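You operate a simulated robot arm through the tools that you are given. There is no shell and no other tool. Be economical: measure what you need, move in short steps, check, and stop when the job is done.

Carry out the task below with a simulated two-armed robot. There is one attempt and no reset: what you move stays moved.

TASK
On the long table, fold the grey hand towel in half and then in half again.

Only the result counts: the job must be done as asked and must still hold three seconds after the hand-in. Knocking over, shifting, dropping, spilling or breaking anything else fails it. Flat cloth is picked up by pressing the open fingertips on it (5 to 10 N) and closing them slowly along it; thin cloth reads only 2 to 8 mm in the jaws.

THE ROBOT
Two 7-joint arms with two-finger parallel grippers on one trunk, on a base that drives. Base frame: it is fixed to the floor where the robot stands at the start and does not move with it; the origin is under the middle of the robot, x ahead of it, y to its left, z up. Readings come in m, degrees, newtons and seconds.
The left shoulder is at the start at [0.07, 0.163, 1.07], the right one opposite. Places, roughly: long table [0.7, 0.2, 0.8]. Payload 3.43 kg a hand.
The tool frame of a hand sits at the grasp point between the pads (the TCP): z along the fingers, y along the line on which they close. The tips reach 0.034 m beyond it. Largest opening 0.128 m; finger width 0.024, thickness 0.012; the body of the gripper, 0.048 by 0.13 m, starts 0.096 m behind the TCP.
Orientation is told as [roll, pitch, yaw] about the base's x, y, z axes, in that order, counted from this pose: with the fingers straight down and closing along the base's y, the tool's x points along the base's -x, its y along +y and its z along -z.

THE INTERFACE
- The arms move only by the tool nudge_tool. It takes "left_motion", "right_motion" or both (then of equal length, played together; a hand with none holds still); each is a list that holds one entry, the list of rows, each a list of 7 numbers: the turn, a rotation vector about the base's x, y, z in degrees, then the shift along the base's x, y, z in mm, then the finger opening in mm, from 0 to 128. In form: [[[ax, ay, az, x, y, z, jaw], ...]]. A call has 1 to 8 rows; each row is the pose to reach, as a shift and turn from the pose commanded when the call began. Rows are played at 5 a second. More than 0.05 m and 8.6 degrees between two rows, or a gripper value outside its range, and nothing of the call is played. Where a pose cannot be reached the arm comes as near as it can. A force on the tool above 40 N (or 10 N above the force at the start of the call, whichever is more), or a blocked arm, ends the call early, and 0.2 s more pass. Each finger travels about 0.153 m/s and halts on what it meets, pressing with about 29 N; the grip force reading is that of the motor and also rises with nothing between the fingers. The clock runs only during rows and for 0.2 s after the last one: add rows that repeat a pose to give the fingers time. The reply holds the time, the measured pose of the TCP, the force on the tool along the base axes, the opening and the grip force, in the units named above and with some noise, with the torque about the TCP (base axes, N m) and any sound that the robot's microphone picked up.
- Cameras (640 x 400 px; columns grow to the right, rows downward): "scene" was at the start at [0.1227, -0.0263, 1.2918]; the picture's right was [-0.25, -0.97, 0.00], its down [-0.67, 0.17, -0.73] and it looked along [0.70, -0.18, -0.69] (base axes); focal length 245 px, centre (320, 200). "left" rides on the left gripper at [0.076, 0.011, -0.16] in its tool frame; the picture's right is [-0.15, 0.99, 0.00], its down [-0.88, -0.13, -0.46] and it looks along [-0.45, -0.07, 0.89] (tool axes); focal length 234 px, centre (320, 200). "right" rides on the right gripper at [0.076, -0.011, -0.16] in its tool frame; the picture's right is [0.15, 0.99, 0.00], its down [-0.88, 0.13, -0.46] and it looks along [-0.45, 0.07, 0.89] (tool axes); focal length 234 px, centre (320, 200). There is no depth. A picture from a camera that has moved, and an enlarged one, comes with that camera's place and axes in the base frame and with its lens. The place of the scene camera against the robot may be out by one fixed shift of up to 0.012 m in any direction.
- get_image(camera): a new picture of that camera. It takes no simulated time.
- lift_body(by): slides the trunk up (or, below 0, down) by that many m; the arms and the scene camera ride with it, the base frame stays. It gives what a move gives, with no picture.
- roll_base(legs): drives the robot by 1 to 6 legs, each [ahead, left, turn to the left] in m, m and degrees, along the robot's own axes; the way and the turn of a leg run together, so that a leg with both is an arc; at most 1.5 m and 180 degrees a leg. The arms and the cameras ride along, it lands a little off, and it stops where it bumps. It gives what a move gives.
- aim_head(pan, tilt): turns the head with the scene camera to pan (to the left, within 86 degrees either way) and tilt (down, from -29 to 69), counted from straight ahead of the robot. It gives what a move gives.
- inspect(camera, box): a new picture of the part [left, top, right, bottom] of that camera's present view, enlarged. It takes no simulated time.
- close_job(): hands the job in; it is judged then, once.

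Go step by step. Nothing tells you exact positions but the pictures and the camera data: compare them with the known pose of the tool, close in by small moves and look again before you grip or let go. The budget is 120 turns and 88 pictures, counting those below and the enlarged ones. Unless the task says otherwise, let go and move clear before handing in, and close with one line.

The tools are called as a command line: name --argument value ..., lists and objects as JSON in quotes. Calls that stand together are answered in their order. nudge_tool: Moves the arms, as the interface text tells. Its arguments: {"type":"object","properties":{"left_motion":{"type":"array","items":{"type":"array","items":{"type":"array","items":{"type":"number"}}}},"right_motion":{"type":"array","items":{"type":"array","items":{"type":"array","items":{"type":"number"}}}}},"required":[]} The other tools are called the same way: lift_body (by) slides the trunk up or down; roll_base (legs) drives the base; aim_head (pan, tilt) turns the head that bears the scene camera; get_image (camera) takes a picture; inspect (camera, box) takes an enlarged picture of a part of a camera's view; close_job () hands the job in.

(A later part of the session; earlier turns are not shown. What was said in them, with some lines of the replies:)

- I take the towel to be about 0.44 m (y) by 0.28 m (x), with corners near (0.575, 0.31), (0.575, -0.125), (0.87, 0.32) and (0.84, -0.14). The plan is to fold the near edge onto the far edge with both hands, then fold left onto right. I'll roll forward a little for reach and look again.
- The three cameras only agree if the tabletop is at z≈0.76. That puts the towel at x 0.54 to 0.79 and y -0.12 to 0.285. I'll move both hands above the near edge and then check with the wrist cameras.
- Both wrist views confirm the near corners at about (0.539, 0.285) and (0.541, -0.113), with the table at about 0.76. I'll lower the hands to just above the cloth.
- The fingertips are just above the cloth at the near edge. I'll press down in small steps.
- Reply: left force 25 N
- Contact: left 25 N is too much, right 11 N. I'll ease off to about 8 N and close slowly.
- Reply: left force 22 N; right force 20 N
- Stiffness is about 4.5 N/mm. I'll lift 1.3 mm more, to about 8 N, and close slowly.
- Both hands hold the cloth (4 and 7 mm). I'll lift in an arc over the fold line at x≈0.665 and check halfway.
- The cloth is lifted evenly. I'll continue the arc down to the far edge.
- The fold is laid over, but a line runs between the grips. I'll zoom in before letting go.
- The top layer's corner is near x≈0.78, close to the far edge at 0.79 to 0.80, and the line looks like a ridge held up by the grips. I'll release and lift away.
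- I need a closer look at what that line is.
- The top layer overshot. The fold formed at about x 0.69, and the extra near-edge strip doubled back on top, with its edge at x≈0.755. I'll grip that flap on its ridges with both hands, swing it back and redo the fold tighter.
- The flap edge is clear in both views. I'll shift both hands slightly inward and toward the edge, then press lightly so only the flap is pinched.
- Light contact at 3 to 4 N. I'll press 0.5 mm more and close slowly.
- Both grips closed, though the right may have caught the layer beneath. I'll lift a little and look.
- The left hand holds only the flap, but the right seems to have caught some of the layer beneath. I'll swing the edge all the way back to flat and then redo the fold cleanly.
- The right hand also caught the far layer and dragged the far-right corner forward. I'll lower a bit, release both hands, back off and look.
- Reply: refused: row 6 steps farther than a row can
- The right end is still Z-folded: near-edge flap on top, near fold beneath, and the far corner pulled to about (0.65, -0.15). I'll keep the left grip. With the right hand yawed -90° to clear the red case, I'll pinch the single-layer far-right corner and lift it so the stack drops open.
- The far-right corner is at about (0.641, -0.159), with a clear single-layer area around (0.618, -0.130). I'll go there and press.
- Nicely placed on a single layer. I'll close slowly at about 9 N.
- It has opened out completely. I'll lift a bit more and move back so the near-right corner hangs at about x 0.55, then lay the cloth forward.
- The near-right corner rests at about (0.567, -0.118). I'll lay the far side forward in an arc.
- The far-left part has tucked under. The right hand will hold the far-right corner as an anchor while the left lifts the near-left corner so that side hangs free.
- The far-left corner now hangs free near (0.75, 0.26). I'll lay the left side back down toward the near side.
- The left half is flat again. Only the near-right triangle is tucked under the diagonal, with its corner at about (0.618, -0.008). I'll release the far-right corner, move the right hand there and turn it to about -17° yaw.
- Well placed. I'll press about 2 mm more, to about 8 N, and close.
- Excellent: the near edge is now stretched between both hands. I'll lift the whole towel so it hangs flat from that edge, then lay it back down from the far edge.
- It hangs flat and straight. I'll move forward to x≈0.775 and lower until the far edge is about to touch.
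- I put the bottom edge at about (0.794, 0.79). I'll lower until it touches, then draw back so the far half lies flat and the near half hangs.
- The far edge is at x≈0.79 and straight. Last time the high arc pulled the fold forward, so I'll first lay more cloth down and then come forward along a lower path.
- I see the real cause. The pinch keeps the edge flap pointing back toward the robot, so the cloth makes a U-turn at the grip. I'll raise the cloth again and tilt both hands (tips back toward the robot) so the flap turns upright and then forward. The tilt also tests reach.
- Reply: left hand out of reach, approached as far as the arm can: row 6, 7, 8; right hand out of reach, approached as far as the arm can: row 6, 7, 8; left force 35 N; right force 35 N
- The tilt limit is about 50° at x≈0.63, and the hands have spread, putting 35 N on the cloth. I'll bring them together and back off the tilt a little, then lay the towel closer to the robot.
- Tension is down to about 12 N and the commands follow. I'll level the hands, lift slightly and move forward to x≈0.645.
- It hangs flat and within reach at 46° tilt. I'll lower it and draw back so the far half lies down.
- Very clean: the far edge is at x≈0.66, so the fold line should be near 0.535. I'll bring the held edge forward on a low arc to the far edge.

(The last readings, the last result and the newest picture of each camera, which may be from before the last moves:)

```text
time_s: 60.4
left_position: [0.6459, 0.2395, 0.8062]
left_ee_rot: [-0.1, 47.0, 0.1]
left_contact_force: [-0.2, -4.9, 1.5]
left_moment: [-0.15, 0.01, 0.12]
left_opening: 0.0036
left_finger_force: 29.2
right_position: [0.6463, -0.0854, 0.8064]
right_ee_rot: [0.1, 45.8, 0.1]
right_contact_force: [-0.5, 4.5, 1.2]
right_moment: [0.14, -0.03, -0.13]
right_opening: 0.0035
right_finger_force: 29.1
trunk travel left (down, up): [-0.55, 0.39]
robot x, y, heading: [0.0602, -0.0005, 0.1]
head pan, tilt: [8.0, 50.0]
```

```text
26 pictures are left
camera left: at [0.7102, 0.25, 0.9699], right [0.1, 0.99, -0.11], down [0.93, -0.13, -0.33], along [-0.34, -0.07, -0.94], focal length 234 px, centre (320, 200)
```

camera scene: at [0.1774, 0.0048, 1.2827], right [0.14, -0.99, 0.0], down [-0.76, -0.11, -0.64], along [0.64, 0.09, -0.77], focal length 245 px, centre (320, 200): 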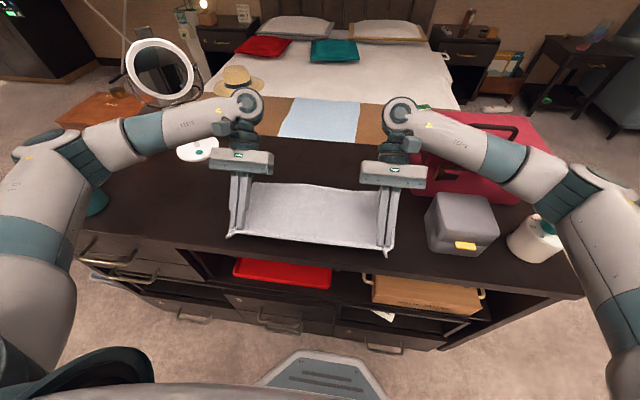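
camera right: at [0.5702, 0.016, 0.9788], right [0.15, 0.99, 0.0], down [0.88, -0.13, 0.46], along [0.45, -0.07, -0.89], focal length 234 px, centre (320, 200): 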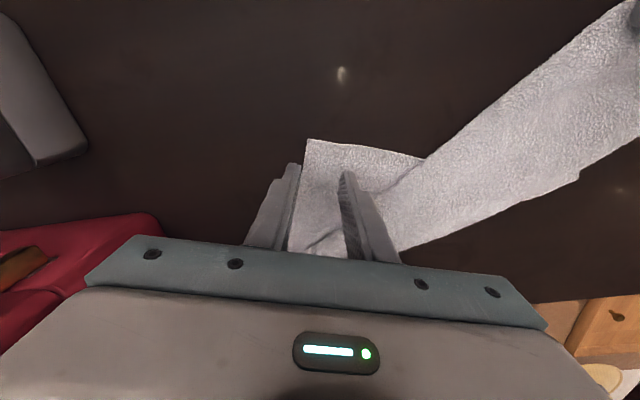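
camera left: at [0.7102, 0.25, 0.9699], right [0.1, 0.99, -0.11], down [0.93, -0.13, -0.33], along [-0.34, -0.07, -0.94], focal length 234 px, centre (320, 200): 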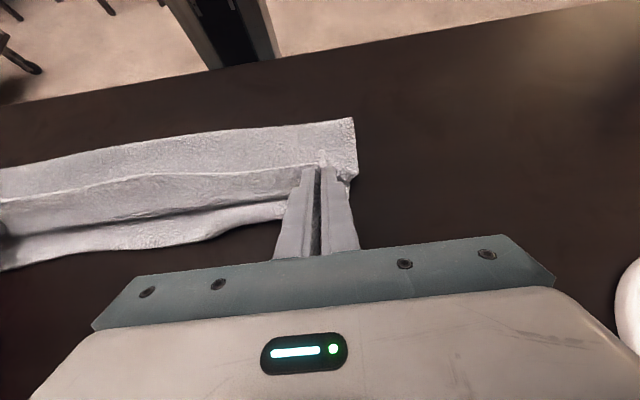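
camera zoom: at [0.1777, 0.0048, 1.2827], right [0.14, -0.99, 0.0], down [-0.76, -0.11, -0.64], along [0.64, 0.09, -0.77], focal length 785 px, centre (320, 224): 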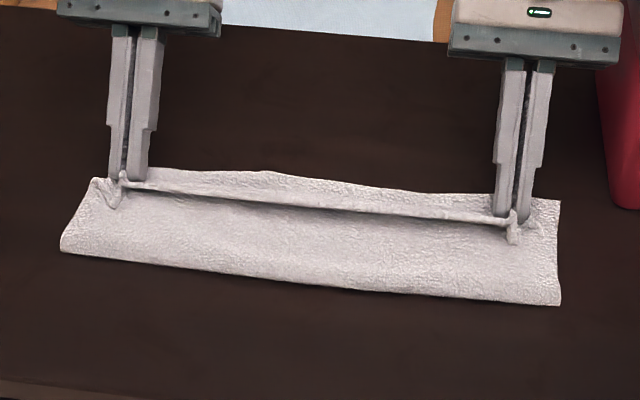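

The top layer is aligned, but the held edge strip still leans back toward the robot (edge x≈0.60, bend x≈0.63). I'll raise the pinch so the layer is taut and inclined. Then I'll let go so the strip springs straight and falls forward, withdrawing the fingers forward and up.

nudge_tool --left_motion '[[[0, 2, 0, -6, 0, 12, 0], [0, 4, 0, -14, 0, 24, 0], [0, 5, 0, -22, 0, 34, 0], [0, 5, 0, -22, 0, 34, 0]]]' --right_motion '[[[0, 2, 0, -6, 0, 12, 0], [0, 4, 0, -14, 0, 24, 0], [0, 6, 0, -22, 0, 34, 0], [0, 6, 0, -22, 0, 34, 0]]]'

inspect --camera "scene" --box '[220, 130, 420, 255]'

```text
time_s: 61.4
left_position: [0.623, 0.2392, 0.8396]
left_ee_rot: [-0.1, 52.1, -0.1]
left_contact_force: [-0.1, -5.2, 0.4]
left_moment: [-0.15, -0.03, 0.14]
left_opening: 0.0036
left_finger_force: 29.8
right_position: [0.6221, -0.0858, 0.8393]
right_ee_rot: [0.1, 51.9, -0.1]
right_contact_force: [-0.2, 5.0, -0.1]
right_moment: [0.13, 0.01, -0.13]
right_opening: 0.0035
right_finger_force: 28.8
trunk travel left (down, up): [-0.55, 0.39]
robot x, y, heading: [0.0592, -0.0001, 0.0]
head pan, tilt: [8.0, 50.0]
```

```text
3.20 times, centred on (320, 192) of scene
camera zoom: at [0.1781, 0.0048, 1.2825], right [0.14, -0.99, 0.0], down [-0.76, -0.11, -0.64], along [0.64, 0.09, -0.77], focal length 785 px, centre (320, 224)
```

zoom: 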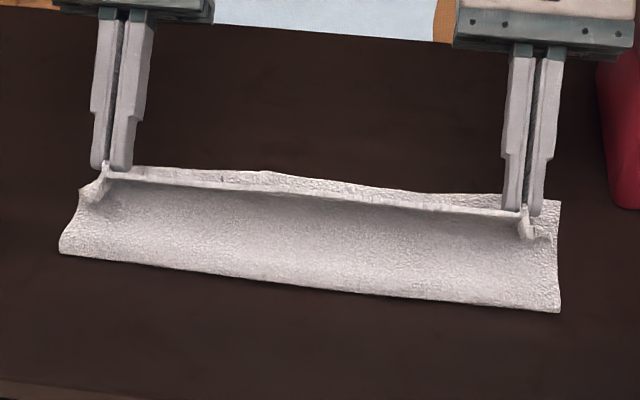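

nudge_tool --left_motion '[[[0, 0, 0, 4, 0, 9, 0], [0, 0, 0, 8, 0, 18, 0], [0, 0, 0, 8, 0, 18, 0], [0, 0, 0, 8, 0, 18, 26], [0, 0, 0, 8, 0, 18, 26], [0, 0, 0, 8, 0, 18, 26]]]' --right_motion '[[[0, 0, 0, 4, 0, 9, 0], [0, 0, 0, 8, 0, 18, 0], [0, 0, 0, 8, 0, 18, 0], [0, 0, 0, 8, 0, 18, 26], [0, 0, 0, 8, 0, 18, 26], [0, 0, 0, 8, 0, 18, 26]]]'

inspect --camera "scene" --box '[220, 130, 420, 255]'

```text
time_s: 62.8
left_position: [0.6307, 0.2394, 0.8589]
left_ee_rot: [-0.1, 52.1, 0.0]
left_contact_force: [-0.1, 0.5, 0.0]
left_moment: [-0.02, 0.01, 0.0]
left_opening: 0.0257
left_finger_force: 0.0
right_position: [0.6306, -0.0875, 0.8569]
right_ee_rot: [0.0, 51.8, 0.0]
right_contact_force: [1.1, 0.3, -0.3]
right_moment: [-0.03, 0.02, 0.01]
right_opening: 0.026
right_finger_force: 0.1
trunk travel left (down, up): [-0.55, 0.39]
robot x, y, heading: [0.0581, 0.0003, 0.2]
head pan, tilt: [8.0, 50.0]
```

```text
3.20 times, centred on (320, 192) of scene
camera zoom: at [0.1778, 0.0048, 1.2825], right [0.14, -0.99, 0.0], down [-0.76, -0.11, -0.64], along [0.64, 0.09, -0.77], focal length 785 px, centre (320, 224)
```

zoom: 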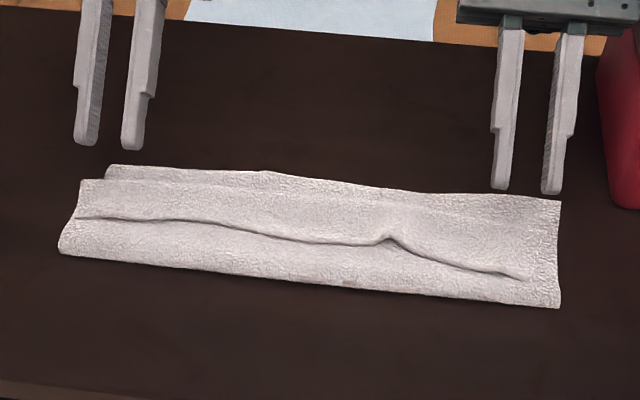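

The strip fell back toward the robot, so I need more net rotation. I'll regrip the flap edge (left about (0.585, 0.225), right about (0.572, -0.078)) with the hands tilted -45°. Then I can rotate to about +50° during the carry and turn the flap past vertical.

nudge_tool --left_motion '[[[0, -5, 0, 3, 0, 10, 26], [0, -13, 0, 0, 0, 35, 26], [0, -21, 0, -5, 0, 55, 26], [0, -29, 0, -10, 0, 70, 26], [0, -37, 0, -15, -2, 80, 26], [0, -45, 0, -22, -5, 85, 26], [0, -53, 0, -30, -8, 85, 26], [0, -61, 0, -38, -11, 80, 26]]]' --right_motion '[[[0, -5, 0, 3, 0, 10, 26], [0, -13, 0, 0, 0, 35, 26], [0, -21, 0, -5, 0, 55, 26], [0, -29, 0, -10, 0, 70, 26], [0, -37, 0, -15, 2, 80, 26], [0, -45, 0, -22, 5, 85, 26], [0, -53, 0, -30, 8, 85, 26], [0, -61, 0, -38, 11, 80, 26]]]'

nudge_tool --left_motion '[[[0, -8, 0, -8, -1, -20, 26], [0, -16, 0, -16, -2, -45, 26], [0, -24, 0, -20, -3, -70, 26], [0, -32, 0, -20, -3, -92, 26], [0, -36, 0, -20, -3, -105, 26], [0, -36, 0, -20, -3, -105, 26]]]' --right_motion '[[[0, -8, 0, -12, 1, -20, 26], [0, -16, 0, -22, 2, -45, 26], [0, -24, 0, -28, 3, -70, 26], [0, -32, 0, -28, 3, -92, 26], [0, -36, 0, -28, 3, -105, 26], [0, -36, 0, -28, 3, -105, 26]]]'

get_image --camera "left"

get_image --camera "right"

```text
time_s: 64.6
left_position: [0.592, 0.2289, 0.9396]
left_ee_rot: [-0.2, -9.2, 0.0]
left_contact_force: [0.9, -0.1, -0.3]
left_moment: [0.0, 0.01, 0.0]
left_opening: 0.026
left_finger_force: 0.1
right_position: [0.5924, -0.0731, 0.9375]
right_ee_rot: [0.1, -9.5, -0.2]
right_contact_force: [-0.2, -0.7, -0.9]
right_moment: [-0.01, -0.04, -0.02]
right_opening: 0.026
right_finger_force: 0.1
trunk travel left (down, up): [-0.55, 0.39]
robot x, y, heading: [0.0579, 0.0018, 0.1]
head pan, tilt: [8.0, 50.0]
```

```text
time_s: 66.0
left_position: [0.5986, 0.2222, 0.8269]
left_ee_rot: [0.0, -45.0, -0.1]
left_contact_force: [1.1, -0.1, -0.1]
left_moment: [-0.03, 0.0, -0.03]
left_opening: 0.026
left_finger_force: 0.0
left hand out of reach, approached as far as the arm can: row 4, 5, 6
right_position: [0.5645, -0.0722, 0.8332]
right_ee_rot: [0.2, -45.1, -0.1]
right_contact_force: [-0.1, 0.0, 0.5]
right_moment: [0.0, -0.01, 0.02]
right_opening: 0.0259
right_finger_force: 0.0
trunk travel left (down, up): [-0.55, 0.39]
robot x, y, heading: [0.0584, 0.0009, -0.0]
head pan, tilt: [8.0, 50.0]
```

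```text
23 pictures are left
camera left: at [0.4309, 0.2337, 0.8864], right [0.1, 0.99, 0.1], down [0.3, -0.13, 0.94], along [0.95, -0.07, -0.31], focal length 234 px, centre (320, 200)
```

left: 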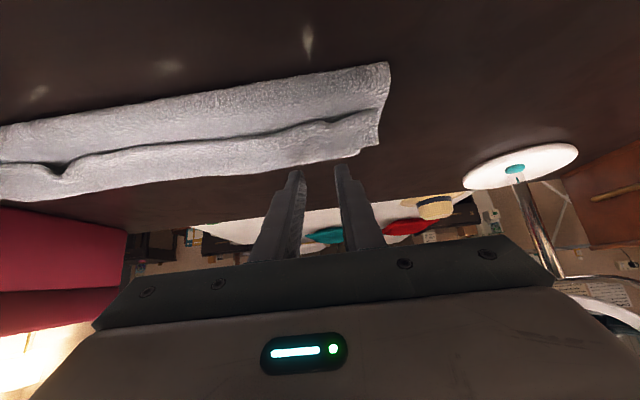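

```text
22 pictures are left
camera right: at [0.3975, -0.0844, 0.891], right [-0.1, 0.99, -0.1], down [0.3, 0.13, 0.95], along [0.95, 0.07, -0.31], focal length 234 px, centre (320, 200)
```

right: 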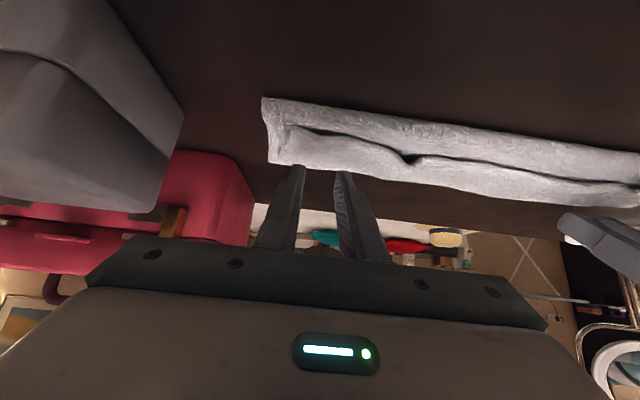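

These low views show the flap edge and pockets clearly. The left hand hit its limit at -45°, so I'll use -35° there and lower both hands lightly onto the flap.

nudge_tool --left_motion '[[[0, 5, 0, -4, -4, 0, 28], [0, 10, 0, -8, -7, -5, 28], [0, 10, 0, -8, -7, -14, 28], [0, 10, 0, -8, -7, -18, 28], [0, 10, 0, -8, -7, -18, 28]]]' --right_motion '[[[0, 0, 0, 4, 5, 0, 28], [0, 0, 0, 8, 10, -8, 28], [0, 0, 0, 8, 10, -20, 28], [0, 0, 0, 8, 10, -25, 28], [0, 0, 0, 8, 10, -25, 28]]]'

inspect --camera "left" --box '[220, 80, 420, 205]'

inspect --camera "right" --box '[220, 80, 420, 205]'

```text
time_s: 67.2
left_position: [0.5906, 0.2163, 0.8103]
left_ee_rot: [0.0, -34.9, 0.0]
left_contact_force: [0.0, -0.5, -1.2]
left_moment: [0.0, -0.02, 0.04]
left_opening: 0.0279
left_finger_force: 0.1
right_position: [0.5726, -0.0624, 0.8072]
right_ee_rot: [0.0, -45.1, -0.1]
right_contact_force: [-0.1, 0.0, -0.2]
right_moment: [0.03, 0.02, 0.04]
right_opening: 0.0279
right_finger_force: 0.1
trunk travel left (down, up): [-0.55, 0.39]
robot x, y, heading: [0.0597, 0.0004, 0.1]
head pan, tilt: [8.0, 50.0]
```

```text
3.20 times, centred on (320, 142) of left
camera zoom: at [0.4349, 0.2275, 0.8969], right [0.12, 0.99, 0.08], down [0.46, -0.13, 0.88], along [0.88, -0.07, -0.47], focal length 749 px, centre (320, 384)
```

zoom: 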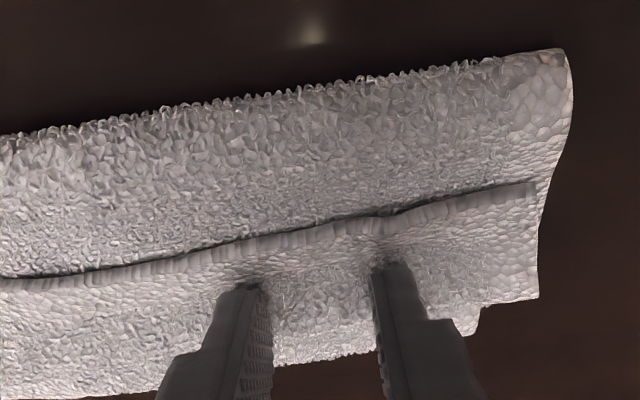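

```text
3.20 times, centred on (320, 142) of right
camera zoom: at [0.4059, -0.0743, 0.8665], right [-0.1, 0.99, -0.1], down [0.3, 0.13, 0.95], along [0.95, 0.07, -0.31], focal length 749 px, centre (320, 384)
```

zoom: 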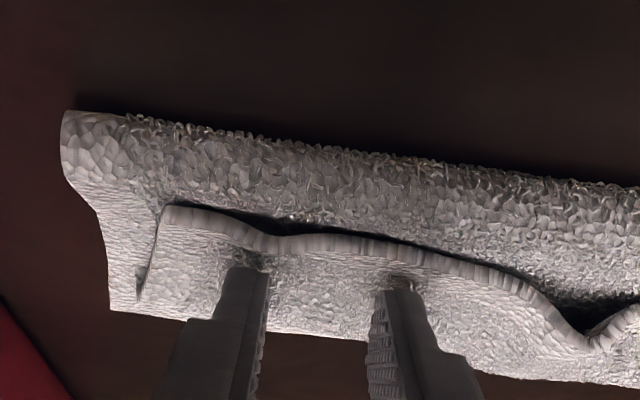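

The fingertips sit on the flap about 1 cm behind its edge. I'll lower slightly and close gently.

nudge_tool --left_motion '[[[0, 0, 0, -2, 0, -2, 28], [0, 0, 0, -2, 0, -4, 28], [0, 0, 0, -2, 0, -4, 28]]]' --right_motion '[[[0, 0, 0, -2, 0, -2, 28], [0, 0, 0, -2, 0, -4, 28], [0, 0, 0, -2, 0, -4, 28]]]'

```text
time_s: 68.0
left_position: [0.5884, 0.2174, 0.8056]
left_ee_rot: [-0.1, -35.0, 0.0]
left_contact_force: [1.5, 0.3, 1.2]
left_moment: [0.01, -0.04, -0.02]
left_opening: 0.0278
left_finger_force: 0.1
right_position: [0.5709, -0.0619, 0.8037]
right_ee_rot: [0.1, -45.2, 0.0]
right_contact_force: [0.2, 0.3, 1.6]
right_moment: [-0.01, -0.05, -0.01]
right_opening: 0.0279
right_finger_force: 0.0
trunk travel left (down, up): [-0.55, 0.39]
robot x, y, heading: [0.0596, -0.0018, 0.0]
head pan, tilt: [8.0, 50.0]
```

nudge_tool --left_motion '[[[0, 0, 0, 0, 0, -0.8, 28], [0, 0, 0, 0, 0, -0.8, 23], [0, 0, 0, 0, 0, -0.8, 18], [0, 0, 0, 0, 0, -0.8, 13], [0, 0, 0, 0, 0, -0.8, 8], [0, 0, 0, 0, 0, -0.8, 3], [0, 0, 0, 0, 0, -0.8, 0], [0, 0, 0, 0, 0, -0.8, 0]]]' --right_motion '[[[0, 0, 0, 0, 0, -0.8, 28], [0, 0, 0, 0, 0, -0.8, 23], [0, 0, 0, 0, 0, -0.8, 18], [0, 0, 0, 0, 0, -0.8, 13], [0, 0, 0, 0, 0, -0.8, 8], [0, 0, 0, 0, 0, -0.8, 3], [0, 0, 0, 0, 0, -0.8, 0], [0, 0, 0, 0, 0, -0.8, 0]]]'

nudge_tool --left_motion '[[[0, 0, 0, 0, -2, 8, 0], [0, 0, 0, 3, -2, 18, 0], [0, 5, 0, 6, -2, 28, 0], [0, 5, 0, 6, -2, 28, 0]]]' --right_motion '[[[0, 0, 0, 0, 2, 8, 0], [0, 0, 0, 3, 2, 18, 0], [0, 5, 0, 6, 2, 28, 0], [0, 5, 0, 6, 2, 28, 0]]]'

get_image --camera "left"

get_image --camera "right"

```text
time_s: 69.8
left_position: [0.5873, 0.2168, 0.8046]
left_ee_rot: [-0.1, -35.1, 0.0]
left_contact_force: [0.4, -0.2, 0.8]
left_moment: [-0.02, -0.01, 0.0]
left_opening: 0.0032
left_finger_force: 28.8
right_position: [0.5708, -0.0613, 0.8034]
right_ee_rot: [0.1, -45.3, 0.1]
right_contact_force: [-0.2, 0.8, 1.2]
right_moment: [0.02, 0.0, 0.01]
right_opening: 0.003
right_finger_force: 28.8
trunk travel left (down, up): [-0.55, 0.39]
robot x, y, heading: [0.0577, 0.0001, 0.2]
head pan, tilt: [8.0, 50.0]
```

```text
time_s: 70.8
left_position: [0.593, 0.2157, 0.8339]
left_ee_rot: [-0.1, -29.9, 0.0]
left_contact_force: [-0.6, 0.5, -0.1]
left_moment: [0.0, 0.02, -0.06]
left_opening: 0.0032
left_finger_force: 28.9
right_position: [0.5779, -0.0596, 0.8319]
right_ee_rot: [0.0, -40.2, 0.0]
right_contact_force: [0.2, -0.1, 0.1]
right_moment: [-0.02, -0.01, -0.03]
right_opening: 0.0029
right_finger_force: 28.8
trunk travel left (down, up): [-0.55, 0.39]
robot x, y, heading: [0.0585, -0.0012, 0.2]
head pan, tilt: [8.0, 50.0]
```

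```text
19 pictures are left
camera left: at [0.4467, 0.2264, 0.9339], right [0.13, 0.99, 0.07], down [0.54, -0.13, 0.83], along [0.83, -0.07, -0.55], focal length 234 px, centre (320, 200)
```

left: 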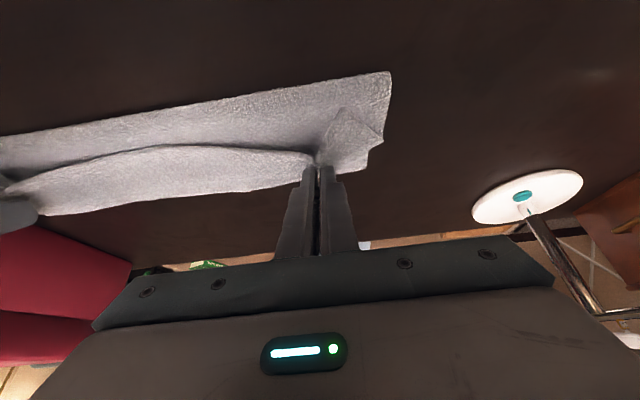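

```text
18 pictures are left
camera right: at [0.4159, -0.0713, 0.9043], right [-0.11, 0.99, -0.09], down [0.38, 0.13, 0.92], along [0.92, 0.07, -0.39], focal length 234 px, centre (320, 200)
```

right: 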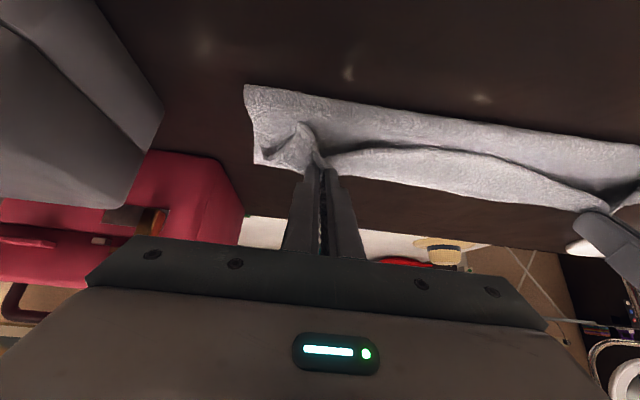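

Both hands now hold only the flap (3 mm each). I'll roll the base 2.5 cm forward for reach at the far end, then rotate the hands while carrying.

roll_base --legs '[[0.025, 0.0, 0.0]]'

nudge_tool --left_motion '[[[0, 8, 0, -4, 0, 8, 0], [0, 16, 0, -6, 0, 15, 0], [0, 24, 0, -6, 0, 20, 0], [0, 32, 0, -4, 0, 24, 0], [0, 40, 0, 0, 0, 26, 0], [0, 48, 0, 5, 0, 28, 0], [0, 56, 0, 10, 0, 29, 0], [0, 64, 0, 15, 0, 30, 0]]]' --right_motion '[[[0, 8.5, 0, 4, 0, 8, 0], [0, 17, 0, 6, 0, 15, 0], [0, 25.5, 0, 8, 0, 20, 0], [0, 34, 0, 10, 0, 24, 0], [0, 42.5, 0, 15, 0, 26, 0], [0, 51, 0, 20, 0, 28, 0], [0, 59.5, 0, 25, 0, 29, 0], [0, 68, 0, 30, 0, 30, 0]]]'

get_image --camera "scene"

```text
time_s: 71.6
left_position: [0.6181, 0.2154, 0.8333]
left_ee_rot: [-0.1, -30.0, 0.0]
left_contact_force: [0.4, -0.7, -0.8]
left_moment: [-0.03, 0.04, -0.02]
left_opening: 0.0034
left_finger_force: 28.8
right_position: [0.601, -0.0597, 0.8317]
right_ee_rot: [0.1, -40.1, 0.1]
right_contact_force: [0.9, -0.3, -0.1]
right_moment: [0.05, -0.01, -0.01]
right_opening: 0.0029
right_finger_force: 29.0
trunk travel left (down, up): [-0.55, 0.39]
robot x, y, heading: [0.0851, -0.0049, 0.0]
head pan, tilt: [8.0, 50.0]
```

```text
time_s: 73.4
left_position: [0.6331, 0.2151, 0.8636]
left_ee_rot: [-0.1, 34.3, -0.2]
left_contact_force: [0.9, 0.4, 0.3]
left_moment: [-0.03, 0.03, -0.01]
left_opening: 0.0029
left_finger_force: 29.0
right_position: [0.6315, -0.0602, 0.8618]
right_ee_rot: [0.3, 28.0, 0.0]
right_contact_force: [-0.1, 0.3, 0.4]
right_moment: [-0.04, -0.03, 0.03]
right_opening: 0.003
right_finger_force: 28.6
trunk travel left (down, up): [-0.55, 0.39]
robot x, y, heading: [0.0831, -0.0017, 0.1]
head pan, tilt: [8.0, 50.0]
```

```text
17 pictures are left
camera scene: at [0.2033, 0.0046, 1.2824], right [0.14, -0.99, 0.0], down [-0.76, -0.11, -0.64], along [0.64, 0.09, -0.77], focal length 245 px, centre (320, 200)
```

scene: 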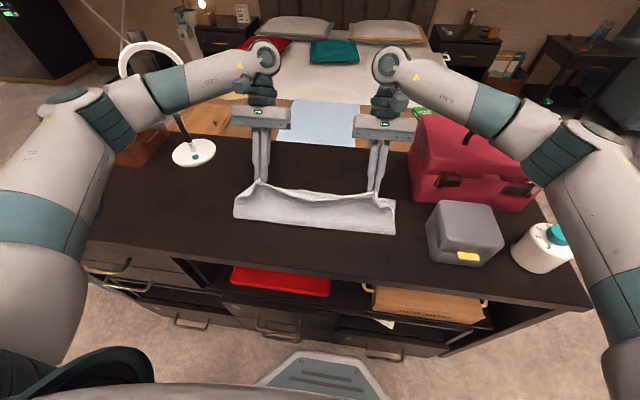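

The flap is now upright. I'll rotate further and carry it forward and down to the far edge.

nudge_tool --left_motion '[[[0, 5, 0, 6, 0, 0, 0], [0, 10, 0, 14, 0, 0, 0], [0, 14, 0, 21, 0, -5, 0], [0, 15, 0, 28, 0, -18, 0], [0, 15, 0, 33, 0, -32, 0], [0, 15, 0, 36, 0, -45, 0], [0, 15, 0, 37, 0, -56, 0]]]' --right_motion '[[[0, 7, 0, 6, 0, 0, 0], [0, 14, 0, 14, 0, 0, 0], [0, 20, 0, 21, 0, -5, 0], [0, 21, 0, 28, 0, -18, 0], [0, 21, 0, 33, 0, -32, 0], [0, 21, 0, 36, 0, -45, 0], [0, 21, 0, 37, 0, -56, 0]]]'

inspect --camera "scene" --box '[220, 140, 420, 265]'

get_image --camera "left"

```text
time_s: 75.0
left_position: [0.67, 0.216, 0.8083]
left_ee_rot: [-0.2, 49.0, 0.0]
left_contact_force: [-0.4, -0.8, 0.5]
left_moment: [-0.03, 0.02, 0.0]
left_opening: 0.003
left_finger_force: 28.7
right_position: [0.6701, -0.0594, 0.8037]
right_ee_rot: [0.2, 48.8, -0.2]
right_contact_force: [-0.2, -0.3, -0.4]
right_moment: [-0.01, 0.0, 0.02]
right_opening: 0.003
right_finger_force: 29.2
trunk travel left (down, up): [-0.55, 0.39]
robot x, y, heading: [0.0832, 0.0004, -0.3]
head pan, tilt: [8.0, 50.0]
```

```text
3.20 times, centred on (320, 202) of scene
camera zoom: at [0.2023, 0.0051, 1.2826], right [0.14, -0.99, 0.0], down [-0.76, -0.11, -0.64], along [0.64, 0.09, -0.77], focal length 785 px, centre (320, 192)
```

zoom: 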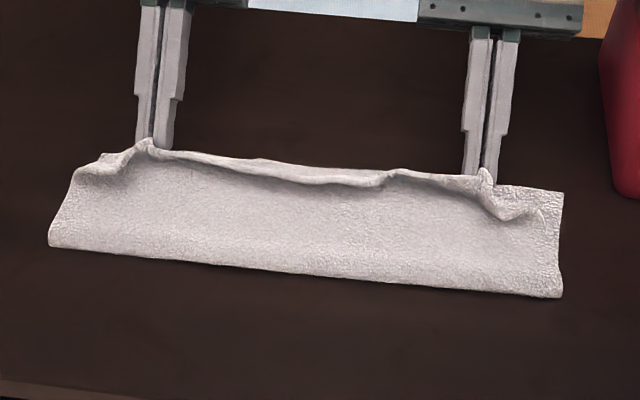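

```text
15 pictures are left
camera left: at [0.7388, 0.2258, 0.9697], right [0.1, 0.99, -0.11], down [0.92, -0.13, -0.37], along [-0.38, -0.07, -0.92], focal length 234 px, centre (320, 200)
```

left: 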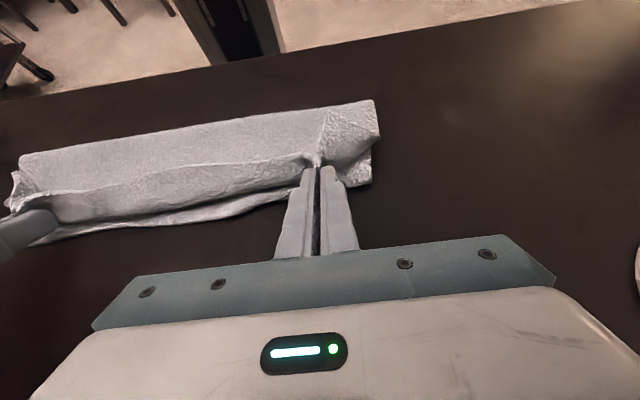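

Much better: the edge now stands nearly over the far edge. I'll pull slightly further forward, release, and withdraw up along the fingers.

nudge_tool --left_motion '[[[0, 0, 0, 6, 0, 0, 0], [0, 0, 0, 13, 0, -2, 0], [0, 0, 0, 13, 0, -2, 0], [0, 0, 0, 13, 0, -2, 16], [0, 0, 0, 13, 0, -2, 16], [0, 0, 0, 20, 0, 12, 16], [0, 0, 0, 24, 0, 40, 16]]]' --right_motion '[[[0, 0, 0, 6, 0, 0, 0], [0, 0, 0, 13, 0, 0, 0], [0, 0, 0, 13, 0, 0, 0], [0, 0, 0, 13, 0, 0, 16], [0, 0, 0, 13, 0, 0, 16], [0, 0, 0, 20, 0, 14, 16], [0, 0, 0, 24, 0, 42, 16]]]'

inspect --camera "scene" --box '[220, 140, 420, 265]'

```text
time_s: 76.6
left_position: [0.6919, 0.2153, 0.8501]
left_ee_rot: [-0.1, 49.0, -0.1]
left_contact_force: [0.4, 0.3, 0.8]
left_moment: [0.01, -0.02, 0.03]
left_opening: 0.0162
left_finger_force: 0.1
right_position: [0.6912, -0.0609, 0.8466]
right_ee_rot: [0.1, 48.7, -0.1]
right_contact_force: [0.2, -0.3, -0.8]
right_moment: [-0.01, -0.03, 0.02]
right_opening: 0.0162
right_finger_force: 0.0
trunk travel left (down, up): [-0.55, 0.39]
robot x, y, heading: [0.0815, -0.0022, 0.1]
head pan, tilt: [8.0, 50.0]
```

```text
3.20 times, centred on (320, 202) of scene
camera zoom: at [0.2002, 0.0044, 1.2826], right [0.14, -0.99, 0.0], down [-0.76, -0.11, -0.64], along [0.64, 0.09, -0.77], focal length 785 px, centre (320, 192)
```

zoom: 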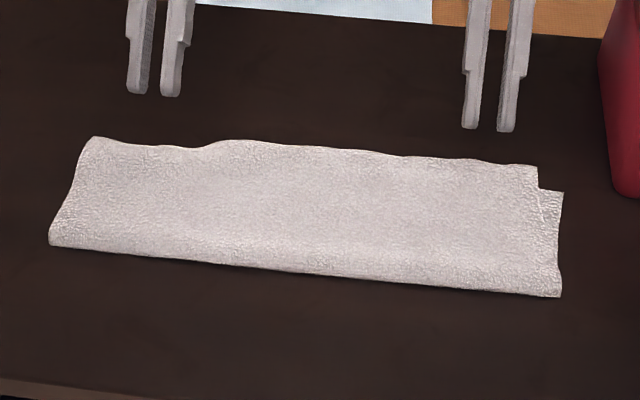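

The first fold is done: front fold at x≈0.55, far edges within about 2 cm, y from -0.14 to 0.275. For the second fold I'll bring the right end over to the left with the left hand, rotating it about x so the grip ends pointing the right way. First I'll straighten both hands and clear the right one.

nudge_tool --left_motion '[[[0, -4, 0, 10, 0, 30, 20], [0, -12, 0, 5, 0, 60, 30], [0, -20, 0, 0, -10, 85, 35], [0, -28, 0, -15, -20, 100, 35], [0, -36, 0, -30, -30, 110, 35], [0, -44, 0, -45, -40, 120, 35], [0, -49, 0, -60, -50, 125, 35]]]' --right_motion '[[[0, -4, 0, 10, 0, 35, 20], [0, -12, 0, 0, 0, 75, 20], [0, -20, 0, -20, -10, 110, 20], [0, -28, 0, -45, -30, 140, 20], [0, -36, 0, -75, -55, 160, 20], [0, -44, 0, -110, -80, 170, 20], [0, -49, 0, -145, -110, 180, 20]]]'

nudge_tool --left_motion '[[[0, 0, 8.3, -3, -25, 0, 35], [0, 0, 16.6, -6, -50, 0, 35], [0, 0, 24.9, -9, -75, 0, 35], [0, 0, 33.2, -12, -100, 0, 35], [0, 0, 41.5, -15, -125, 0, 35], [0, 0, 49.8, -18, -150, 0, 35], [0, 0, 58.1, -20, -175, 0, 35], [0, 0, 66.4, -22, -200, 0, 35]]]' --right_motion '[[[0, 0, 0, -15, -15, 5, 20], [0, 0, 0, -30, -30, 10, 20], [0, 0, 0, -45, -45, 15, 20], [0, 0, 0, -60, -60, 20, 20], [0, 0, 0, -75, -75, 25, 20], [0, 0, 0, -90, -90, 30, 20], [0, 0, 0, -105, -100, 30, 20], [0, 0, 0, -110, -105, 30, 20]]]'

nudge_tool --left_motion '[[[0, 0, 8, 0, -20, -5, 35], [0, 0, 16, 0, -40, -15, 35], [0, 0, 23.6, 0, -65, -35, 35], [0, 0, 23.6, 0, -77, -60, 35], [0, 0, 23.6, 0, -77, -90, 35], [0, 0, 23.6, 0, -77, -120, 35], [0, 0, 23.6, 0, -77, -140, 35]]]'

get_image --camera "scene"

```text
time_s: 78.2
left_position: [0.6306, 0.1658, 0.9737]
left_ee_rot: [0.0, -0.2, 0.0]
left_contact_force: [-0.4, -0.1, 0.4]
left_moment: [0.03, -0.04, -0.01]
left_opening: 0.0349
left_finger_force: 0.1
right_position: [0.5464, -0.1697, 1.0254]
right_ee_rot: [0.2, -0.3, -0.1]
right_contact_force: [-0.5, -0.5, -0.2]
right_moment: [0.04, -0.01, -0.04]
right_opening: 0.0199
right_finger_force: 0.2
trunk travel left (down, up): [-0.55, 0.39]
robot x, y, heading: [0.084, 0.0033, 0.1]
head pan, tilt: [8.0, 50.0]
```

```text
time_s: 80.0
left_position: [0.6111, -0.0347, 0.9739]
left_ee_rot: [0.0, 0.0, 66.6]
left_contact_force: [-0.4, 0.3, 0.1]
left_moment: [0.05, -0.02, -0.01]
left_opening: 0.0349
left_finger_force: 0.0
right_position: [0.4364, -0.2754, 1.0577]
right_ee_rot: [0.2, -0.2, 0.1]
right_contact_force: [0.0, -0.7, 0.7]
right_moment: [0.03, -0.02, -0.01]
right_opening: 0.0202
right_finger_force: 0.1
trunk travel left (down, up): [-0.55, 0.39]
robot x, y, heading: [0.0813, 0.004, 0.1]
head pan, tilt: [8.0, 50.0]
```

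```text
time_s: 81.6
left_position: [0.6104, -0.1129, 0.8337]
left_ee_rot: [0.0, -0.2, 90.1]
left_contact_force: [0.6, -0.7, 0.0]
left_moment: [-0.01, 0.0, 0.01]
left_opening: 0.0352
left_finger_force: 0.0
right_position: [0.437, -0.2747, 1.058]
right_ee_rot: [0.0, -0.2, 0.0]
right_contact_force: [0.5, 0.1, 0.0]
right_moment: [-0.03, 0.0, -0.03]
right_opening: 0.0202
right_finger_force: 0.1
trunk travel left (down, up): [-0.55, 0.39]
robot x, y, heading: [0.0844, -0.0004, -0.2]
head pan, tilt: [8.0, 50.0]
```

```text
13 pictures are left
camera scene: at [0.2021, 0.0048, 1.2826], right [0.14, -0.99, 0.0], down [-0.76, -0.11, -0.64], along [0.64, 0.09, -0.77], focal length 245 px, centre (320, 200)
```

scene: 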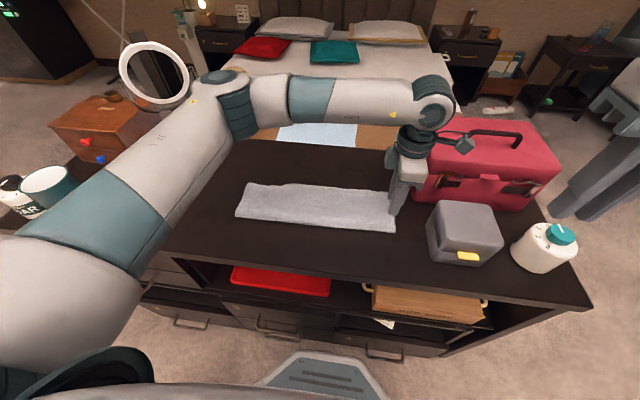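

The left hand is posed over the right end. I'll lower it to contact with a small pre-tilt.

nudge_tool --left_motion '[[[8, 0, 0, 0, 0, -15, 35], [8, 0, 0, 0, 0, -28, 35], [8, 0, 0, 0, 0, -32, 35], [8, 0, 0, 0, 0, -34.5, 35], [8, 0, 0, 0, 0, -34.5, 35]]]'

inspect --camera "left" --box '[220, 80, 420, 205]'

```text
time_s: 82.8
left_position: [0.6115, -0.1133, 0.7996]
left_ee_rot: [-0.2, -7.9, 90.0]
left_contact_force: [0.9, 1.3, 14.3]
left_moment: [0.07, 0.16, -0.03]
left_opening: 0.0344
left_finger_force: 0.1
right_position: [0.436, -0.2753, 1.0579]
right_ee_rot: [0.0, -0.3, -0.1]
right_contact_force: [-0.5, -0.1, -0.8]
right_moment: [0.03, 0.0, -0.01]
right_opening: 0.02
right_finger_force: 0.2
trunk travel left (down, up): [-0.55, 0.39]
robot x, y, heading: [0.0805, -0.0017, -0.1]
head pan, tilt: [8.0, 50.0]
```

```text
3.20 times, centred on (320, 142) of left
camera zoom: at [0.5982, -0.2098, 0.9467], right [-0.99, 0.15, 0.02], down [0.13, 0.81, 0.57], along [0.07, 0.57, -0.82], focal length 749 px, centre (320, 384)
```

zoom: 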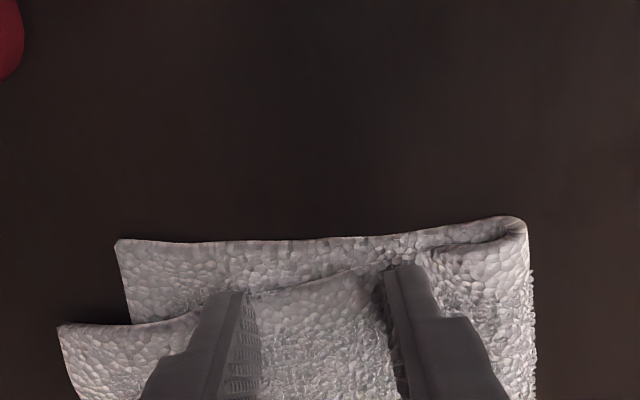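

The fingers are on both layers at the right end. I'll close slowly with firm pressure to take both layers.

nudge_tool --left_motion '[[[0, 0, 0, 0, 3, 0.3, 35], [0, 0, 0, 0, 3, 0.3, 29], [0, 0, 0, 0, 3, 0.3, 23], [0, 0, 0, 0, 3, 0.3, 17], [0, 0, 0, 0, 3, 0.3, 12], [0, 0, 0, 0, 3, 0.3, 7], [0, 0, 0, 0, 3, 0.3, 0], [0, 0, 0, 0, 3, 0.3, 0]]]'

nudge_tool --left_motion '[[[0, 0, 0, 0, 3, 12, 0], [0, 0, 0, 0, 5, 25, 0], [-5, 0, 0, 0, 8, 40, 0], [-5, 0, 0, 0, 8, 40, 0]]]'

get_image --camera "left"

```text
time_s: 84.6
left_position: [0.6105, -0.1076, 0.7985]
left_ee_rot: [-0.2, -7.9, 89.9]
left_contact_force: [-2.7, -0.2, 15.9]
left_moment: [-0.03, 0.16, 0.01]
left_opening: 0.0081
left_finger_force: 28.9
right_position: [0.4363, -0.274, 1.0579]
right_ee_rot: [0.0, -0.3, 0.0]
right_contact_force: [0.3, 0.2, 1.9]
right_moment: [-0.01, 0.03, -0.02]
right_opening: 0.0201
right_finger_force: 0.0
trunk travel left (down, up): [-0.55, 0.39]
robot x, y, heading: [0.0826, 0.0003, 0.2]
head pan, tilt: [8.0, 50.0]
```

```text
time_s: 85.6
left_position: [0.6115, -0.1015, 0.8377]
left_ee_rot: [0.0, -2.9, 90.0]
left_contact_force: [-0.4, -0.2, -0.3]
left_moment: [0.03, 0.03, 0.01]
left_opening: 0.0077
left_finger_force: 28.9
right_position: [0.4373, -0.2762, 1.0583]
right_ee_rot: [0.3, -0.2, 0.0]
right_contact_force: [-0.8, -0.5, -0.5]
right_moment: [-0.01, 0.02, 0.0]
right_opening: 0.0197
right_finger_force: 0.2
trunk travel left (down, up): [-0.55, 0.39]
robot x, y, heading: [0.082, 0.0035, -0.1]
head pan, tilt: [8.0, 50.0]
```

```text
11 pictures are left
camera left: at [0.599, -0.1855, 0.9934], right [-0.99, 0.15, 0.01], down [0.13, 0.86, 0.5], along [0.07, 0.5, -0.87], focal length 234 px, centre (320, 200)
```

left: 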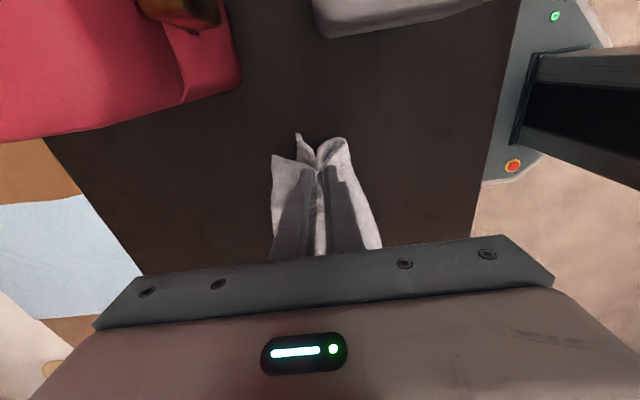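

Both layers are gripped (8 mm). I'll carry the right end over in an arc about y≈0.068, rotating the hand as it goes.

nudge_tool --left_motion '[[[-8, 0, 0, 0, 20, 43, 0], [-14, 0, 0, 0, 44, 68, 0], [-20, 0, 0, 0, 75, 88, 0], [-26, 0, 0, 0, 108, 103, 0], [-32, 0, 0, 0, 146, 112, 0], [-38, 0, 0, 0, 185, 113, 0], [-44, 0, 0, 0, 225, 108, 0], [-50, 0, 0, 0, 262, 96, 0]]]'

get_image --camera "scene"

```text
time_s: 87.4
left_position: [0.6123, 0.1623, 0.9367]
left_ee_rot: [-0.2, 47.2, 89.9]
left_contact_force: [0.2, 0.0, 0.1]
left_moment: [0.03, -0.02, -0.03]
left_opening: 0.0075
left_finger_force: 28.6
right_position: [0.4365, -0.2729, 1.0583]
right_ee_rot: [0.0, -0.3, 0.0]
right_contact_force: [-0.7, -0.1, -0.5]
right_moment: [-0.03, -0.01, -0.03]
right_opening: 0.0199
right_finger_force: 0.1
trunk travel left (down, up): [-0.55, 0.39]
robot x, y, heading: [0.0838, -0.0037, -0.0]
head pan, tilt: [8.0, 50.0]
```

```text
10 pictures are left
camera scene: at [0.2014, 0.0066, 1.2827], right [0.14, -0.99, 0.0], down [-0.76, -0.11, -0.64], along [0.64, 0.09, -0.77], focal length 245 px, centre (320, 200)
```

scene: 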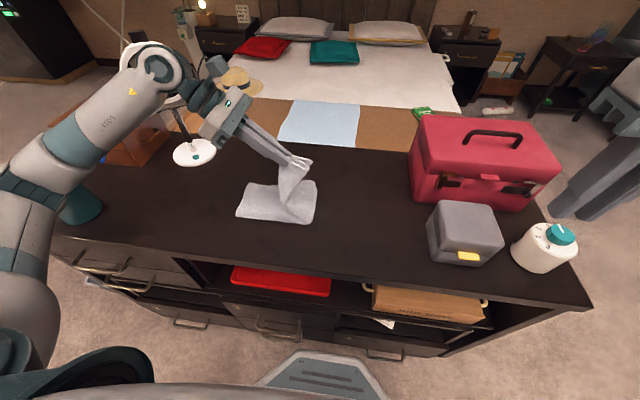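

The fold is forming at y≈0.07. I'll continue down gradually and check arm clearance on the left side.

nudge_tool --left_motion '[[[-5, 0, 0, 0, 32, -18, 0], [-9, 0, 0, 0, 61, -41, 0], [-13, 0, 0, 0, 83, -67, 0], [-16, 0, 0, 0, 97, -91, 0]]]'

get_image --camera "scene"

```text
time_s: 88.4
left_position: [0.6107, 0.2599, 0.8442]
left_ee_rot: [-0.3, 63.1, 89.8]
left_contact_force: [-0.3, -0.1, -0.8]
left_moment: [-0.01, -0.04, -0.01]
left_opening: 0.0075
left_finger_force: 29.1
right_position: [0.4375, -0.275, 1.0584]
right_ee_rot: [0.1, -0.2, 0.0]
right_contact_force: [0.3, 0.2, 0.0]
right_moment: [-0.02, 0.0, -0.03]
right_opening: 0.0201
right_finger_force: 0.1
trunk travel left (down, up): [-0.55, 0.39]
robot x, y, heading: [0.0852, -0.0022, -0.2]
head pan, tilt: [8.0, 50.0]
```

```text
9 pictures are left
camera scene: at [0.2018, 0.0055, 1.2826], right [0.14, -0.99, 0.0], down [-0.76, -0.11, -0.64], along [0.64, 0.09, -0.77], focal length 245 px, centre (320, 200)
```

scene: 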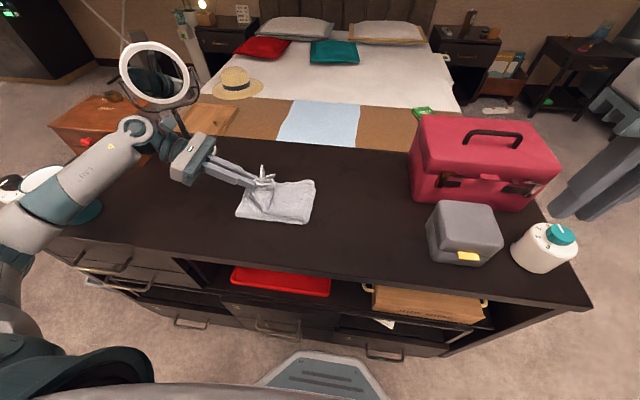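

Clear so far, with the tab standing upright. I'll bring the grip a little lower and further left so the layer is taut, release, and withdraw along the fingers.

nudge_tool --left_motion '[[[-2, 0, 0, 0, 10, -15, 0], [-4, 0, 0, 0, 18, -30, 0], [-5, 0, 0, 0, 24, -38, 0], [-5, 0, 0, 0, 24, -38, 0]]]'

inspect --camera "scene" --box '[200, 140, 344, 230]'

```text
time_s: 89.4
left_position: [0.6112, 0.2828, 0.8072]
left_ee_rot: [-0.1, 68.1, 89.9]
left_contact_force: [0.3, -1.3, 0.7]
left_moment: [-0.04, 0.03, -0.04]
left_opening: 0.0074
left_finger_force: 29.4
right_position: [0.4367, -0.2738, 1.0566]
right_ee_rot: [0.1, -0.2, -0.1]
right_contact_force: [0.9, -0.3, 0.6]
right_moment: [-0.02, 0.01, 0.0]
right_opening: 0.0198
right_finger_force: 0.1
trunk travel left (down, up): [-0.55, 0.39]
robot x, y, heading: [0.0833, 0.0026, 0.2]
head pan, tilt: [8.0, 50.0]
```

```text
4.44 times, centred on (272, 185) of scene
camera zoom: at [0.2016, 0.0046, 1.2826], right [0.14, -0.99, 0.0], down [-0.76, -0.11, -0.64], along [0.64, 0.09, -0.77], focal length 1091 px, centre (533, 267)
```

zoom: 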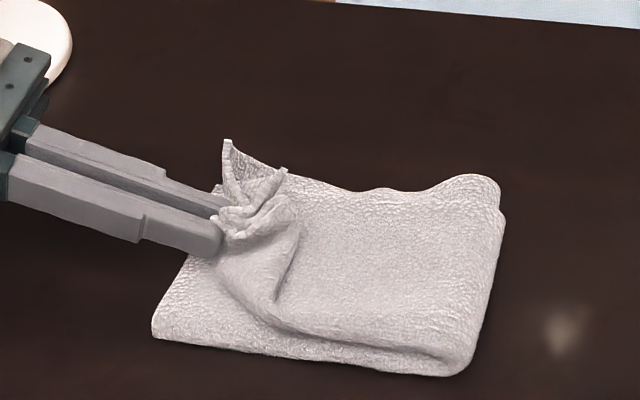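

nudge_tool --left_motion '[[[-4, 0, 0, 0, 3, 4, 0], [-8, 0, 0, 0, 6, 7, 0], [-8, 0, 0, 0, 6, 7, 0], [-8, 0, 0, 0, 6, 7, 22], [-8, 0, 0, 0, 6, 7, 22], [-8, 0, 0, 0, 20, 10, 22], [-8, 0, 0, 0, 55, 25, 22], [-8, 0, 0, 0, 85, 55, 22]]]'

inspect --camera "scene" --box '[200, 140, 344, 230]'

```text
time_s: 91.2
left_position: [0.6117, 0.3674, 0.8597]
left_ee_rot: [0.0, 76.1, 90.0]
left_contact_force: [0.8, 0.7, -0.2]
left_moment: [0.01, 0.02, -0.03]
left_opening: 0.022
left_finger_force: 0.1
right_position: [0.4361, -0.2747, 1.0573]
right_ee_rot: [0.1, -0.2, -0.1]
right_contact_force: [-0.6, 0.9, 0.5]
right_moment: [-0.02, -0.02, -0.04]
right_opening: 0.02
right_finger_force: 0.0
trunk travel left (down, up): [-0.55, 0.39]
robot x, y, heading: [0.0833, -0.0007, -0.0]
head pan, tilt: [8.0, 50.0]
```

```text
4.44 times, centred on (272, 185) of scene
camera zoom: at [0.2014, 0.0045, 1.2826], right [0.14, -0.99, 0.0], down [-0.76, -0.11, -0.64], along [0.64, 0.09, -0.77], focal length 1091 px, centre (533, 267)
```

zoom: 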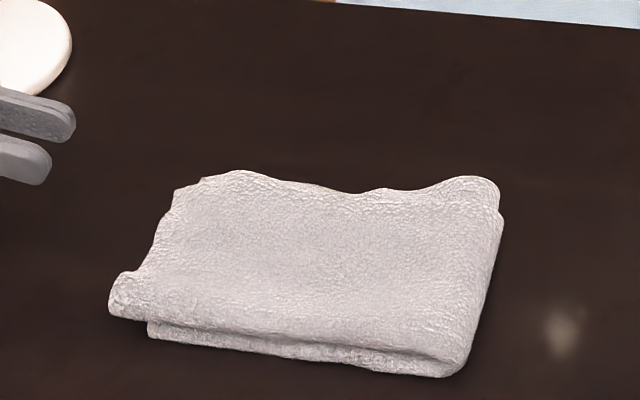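

The towel is folded into quarters, with the layers aligned to within about 2 cm. I'll lift the left hand clear and check the whole scene.

nudge_tool --left_motion '[[[8, 0, 0, 0, 0, 40, 22], [16, 0, 0, 0, 0, 80, 22], [24, 0, 0, 0, 0, 115, 22], [32, 0, 0, -10, 0, 140, 22], [40, 0, 0, -20, 0, 160, 22]]]'

get_image --camera "scene"

```text
time_s: 92.4
left_position: [0.5896, 0.367, 1.0197]
left_ee_rot: [0.0, 35.9, 90.1]
left_contact_force: [-0.3, -0.3, -0.9]
left_moment: [-0.01, -0.01, -0.01]
left_opening: 0.022
left_finger_force: 0.0
right_position: [0.4364, -0.2754, 1.0572]
right_ee_rot: [0.1, -0.2, 0.0]
right_contact_force: [0.3, -0.5, 0.4]
right_moment: [0.03, 0.0, 0.0]
right_opening: 0.0198
right_finger_force: 0.0
trunk travel left (down, up): [-0.55, 0.39]
robot x, y, heading: [0.0817, -0.0002, 0.0]
head pan, tilt: [8.0, 50.0]
```

```text
6 pictures are left
camera scene: at [0.2017, 0.0039, 1.2825], right [0.14, -0.99, 0.0], down [-0.76, -0.11, -0.64], along [0.64, 0.09, -0.77], focal length 245 px, centre (320, 200)
```

scene: 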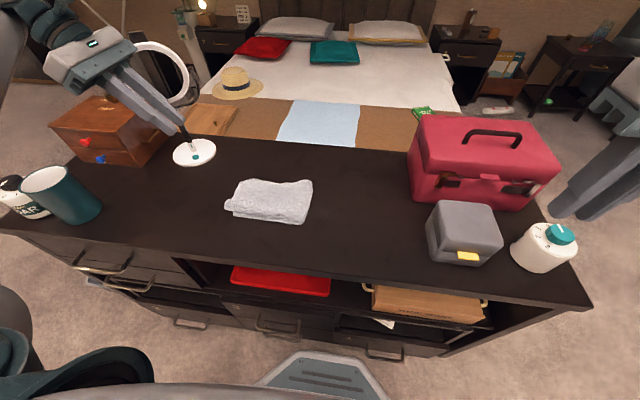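

The towel lies folded in quarters, both hands are clear and everything else is in place. I'll hand it in.

close_job

```text
The job is handed in.
```

The grey hand towel is folded in half and then in half again on the long table. The layers line up to within about 2 cm, and nothing else looks moved in the last picture. The first fold took several tries.
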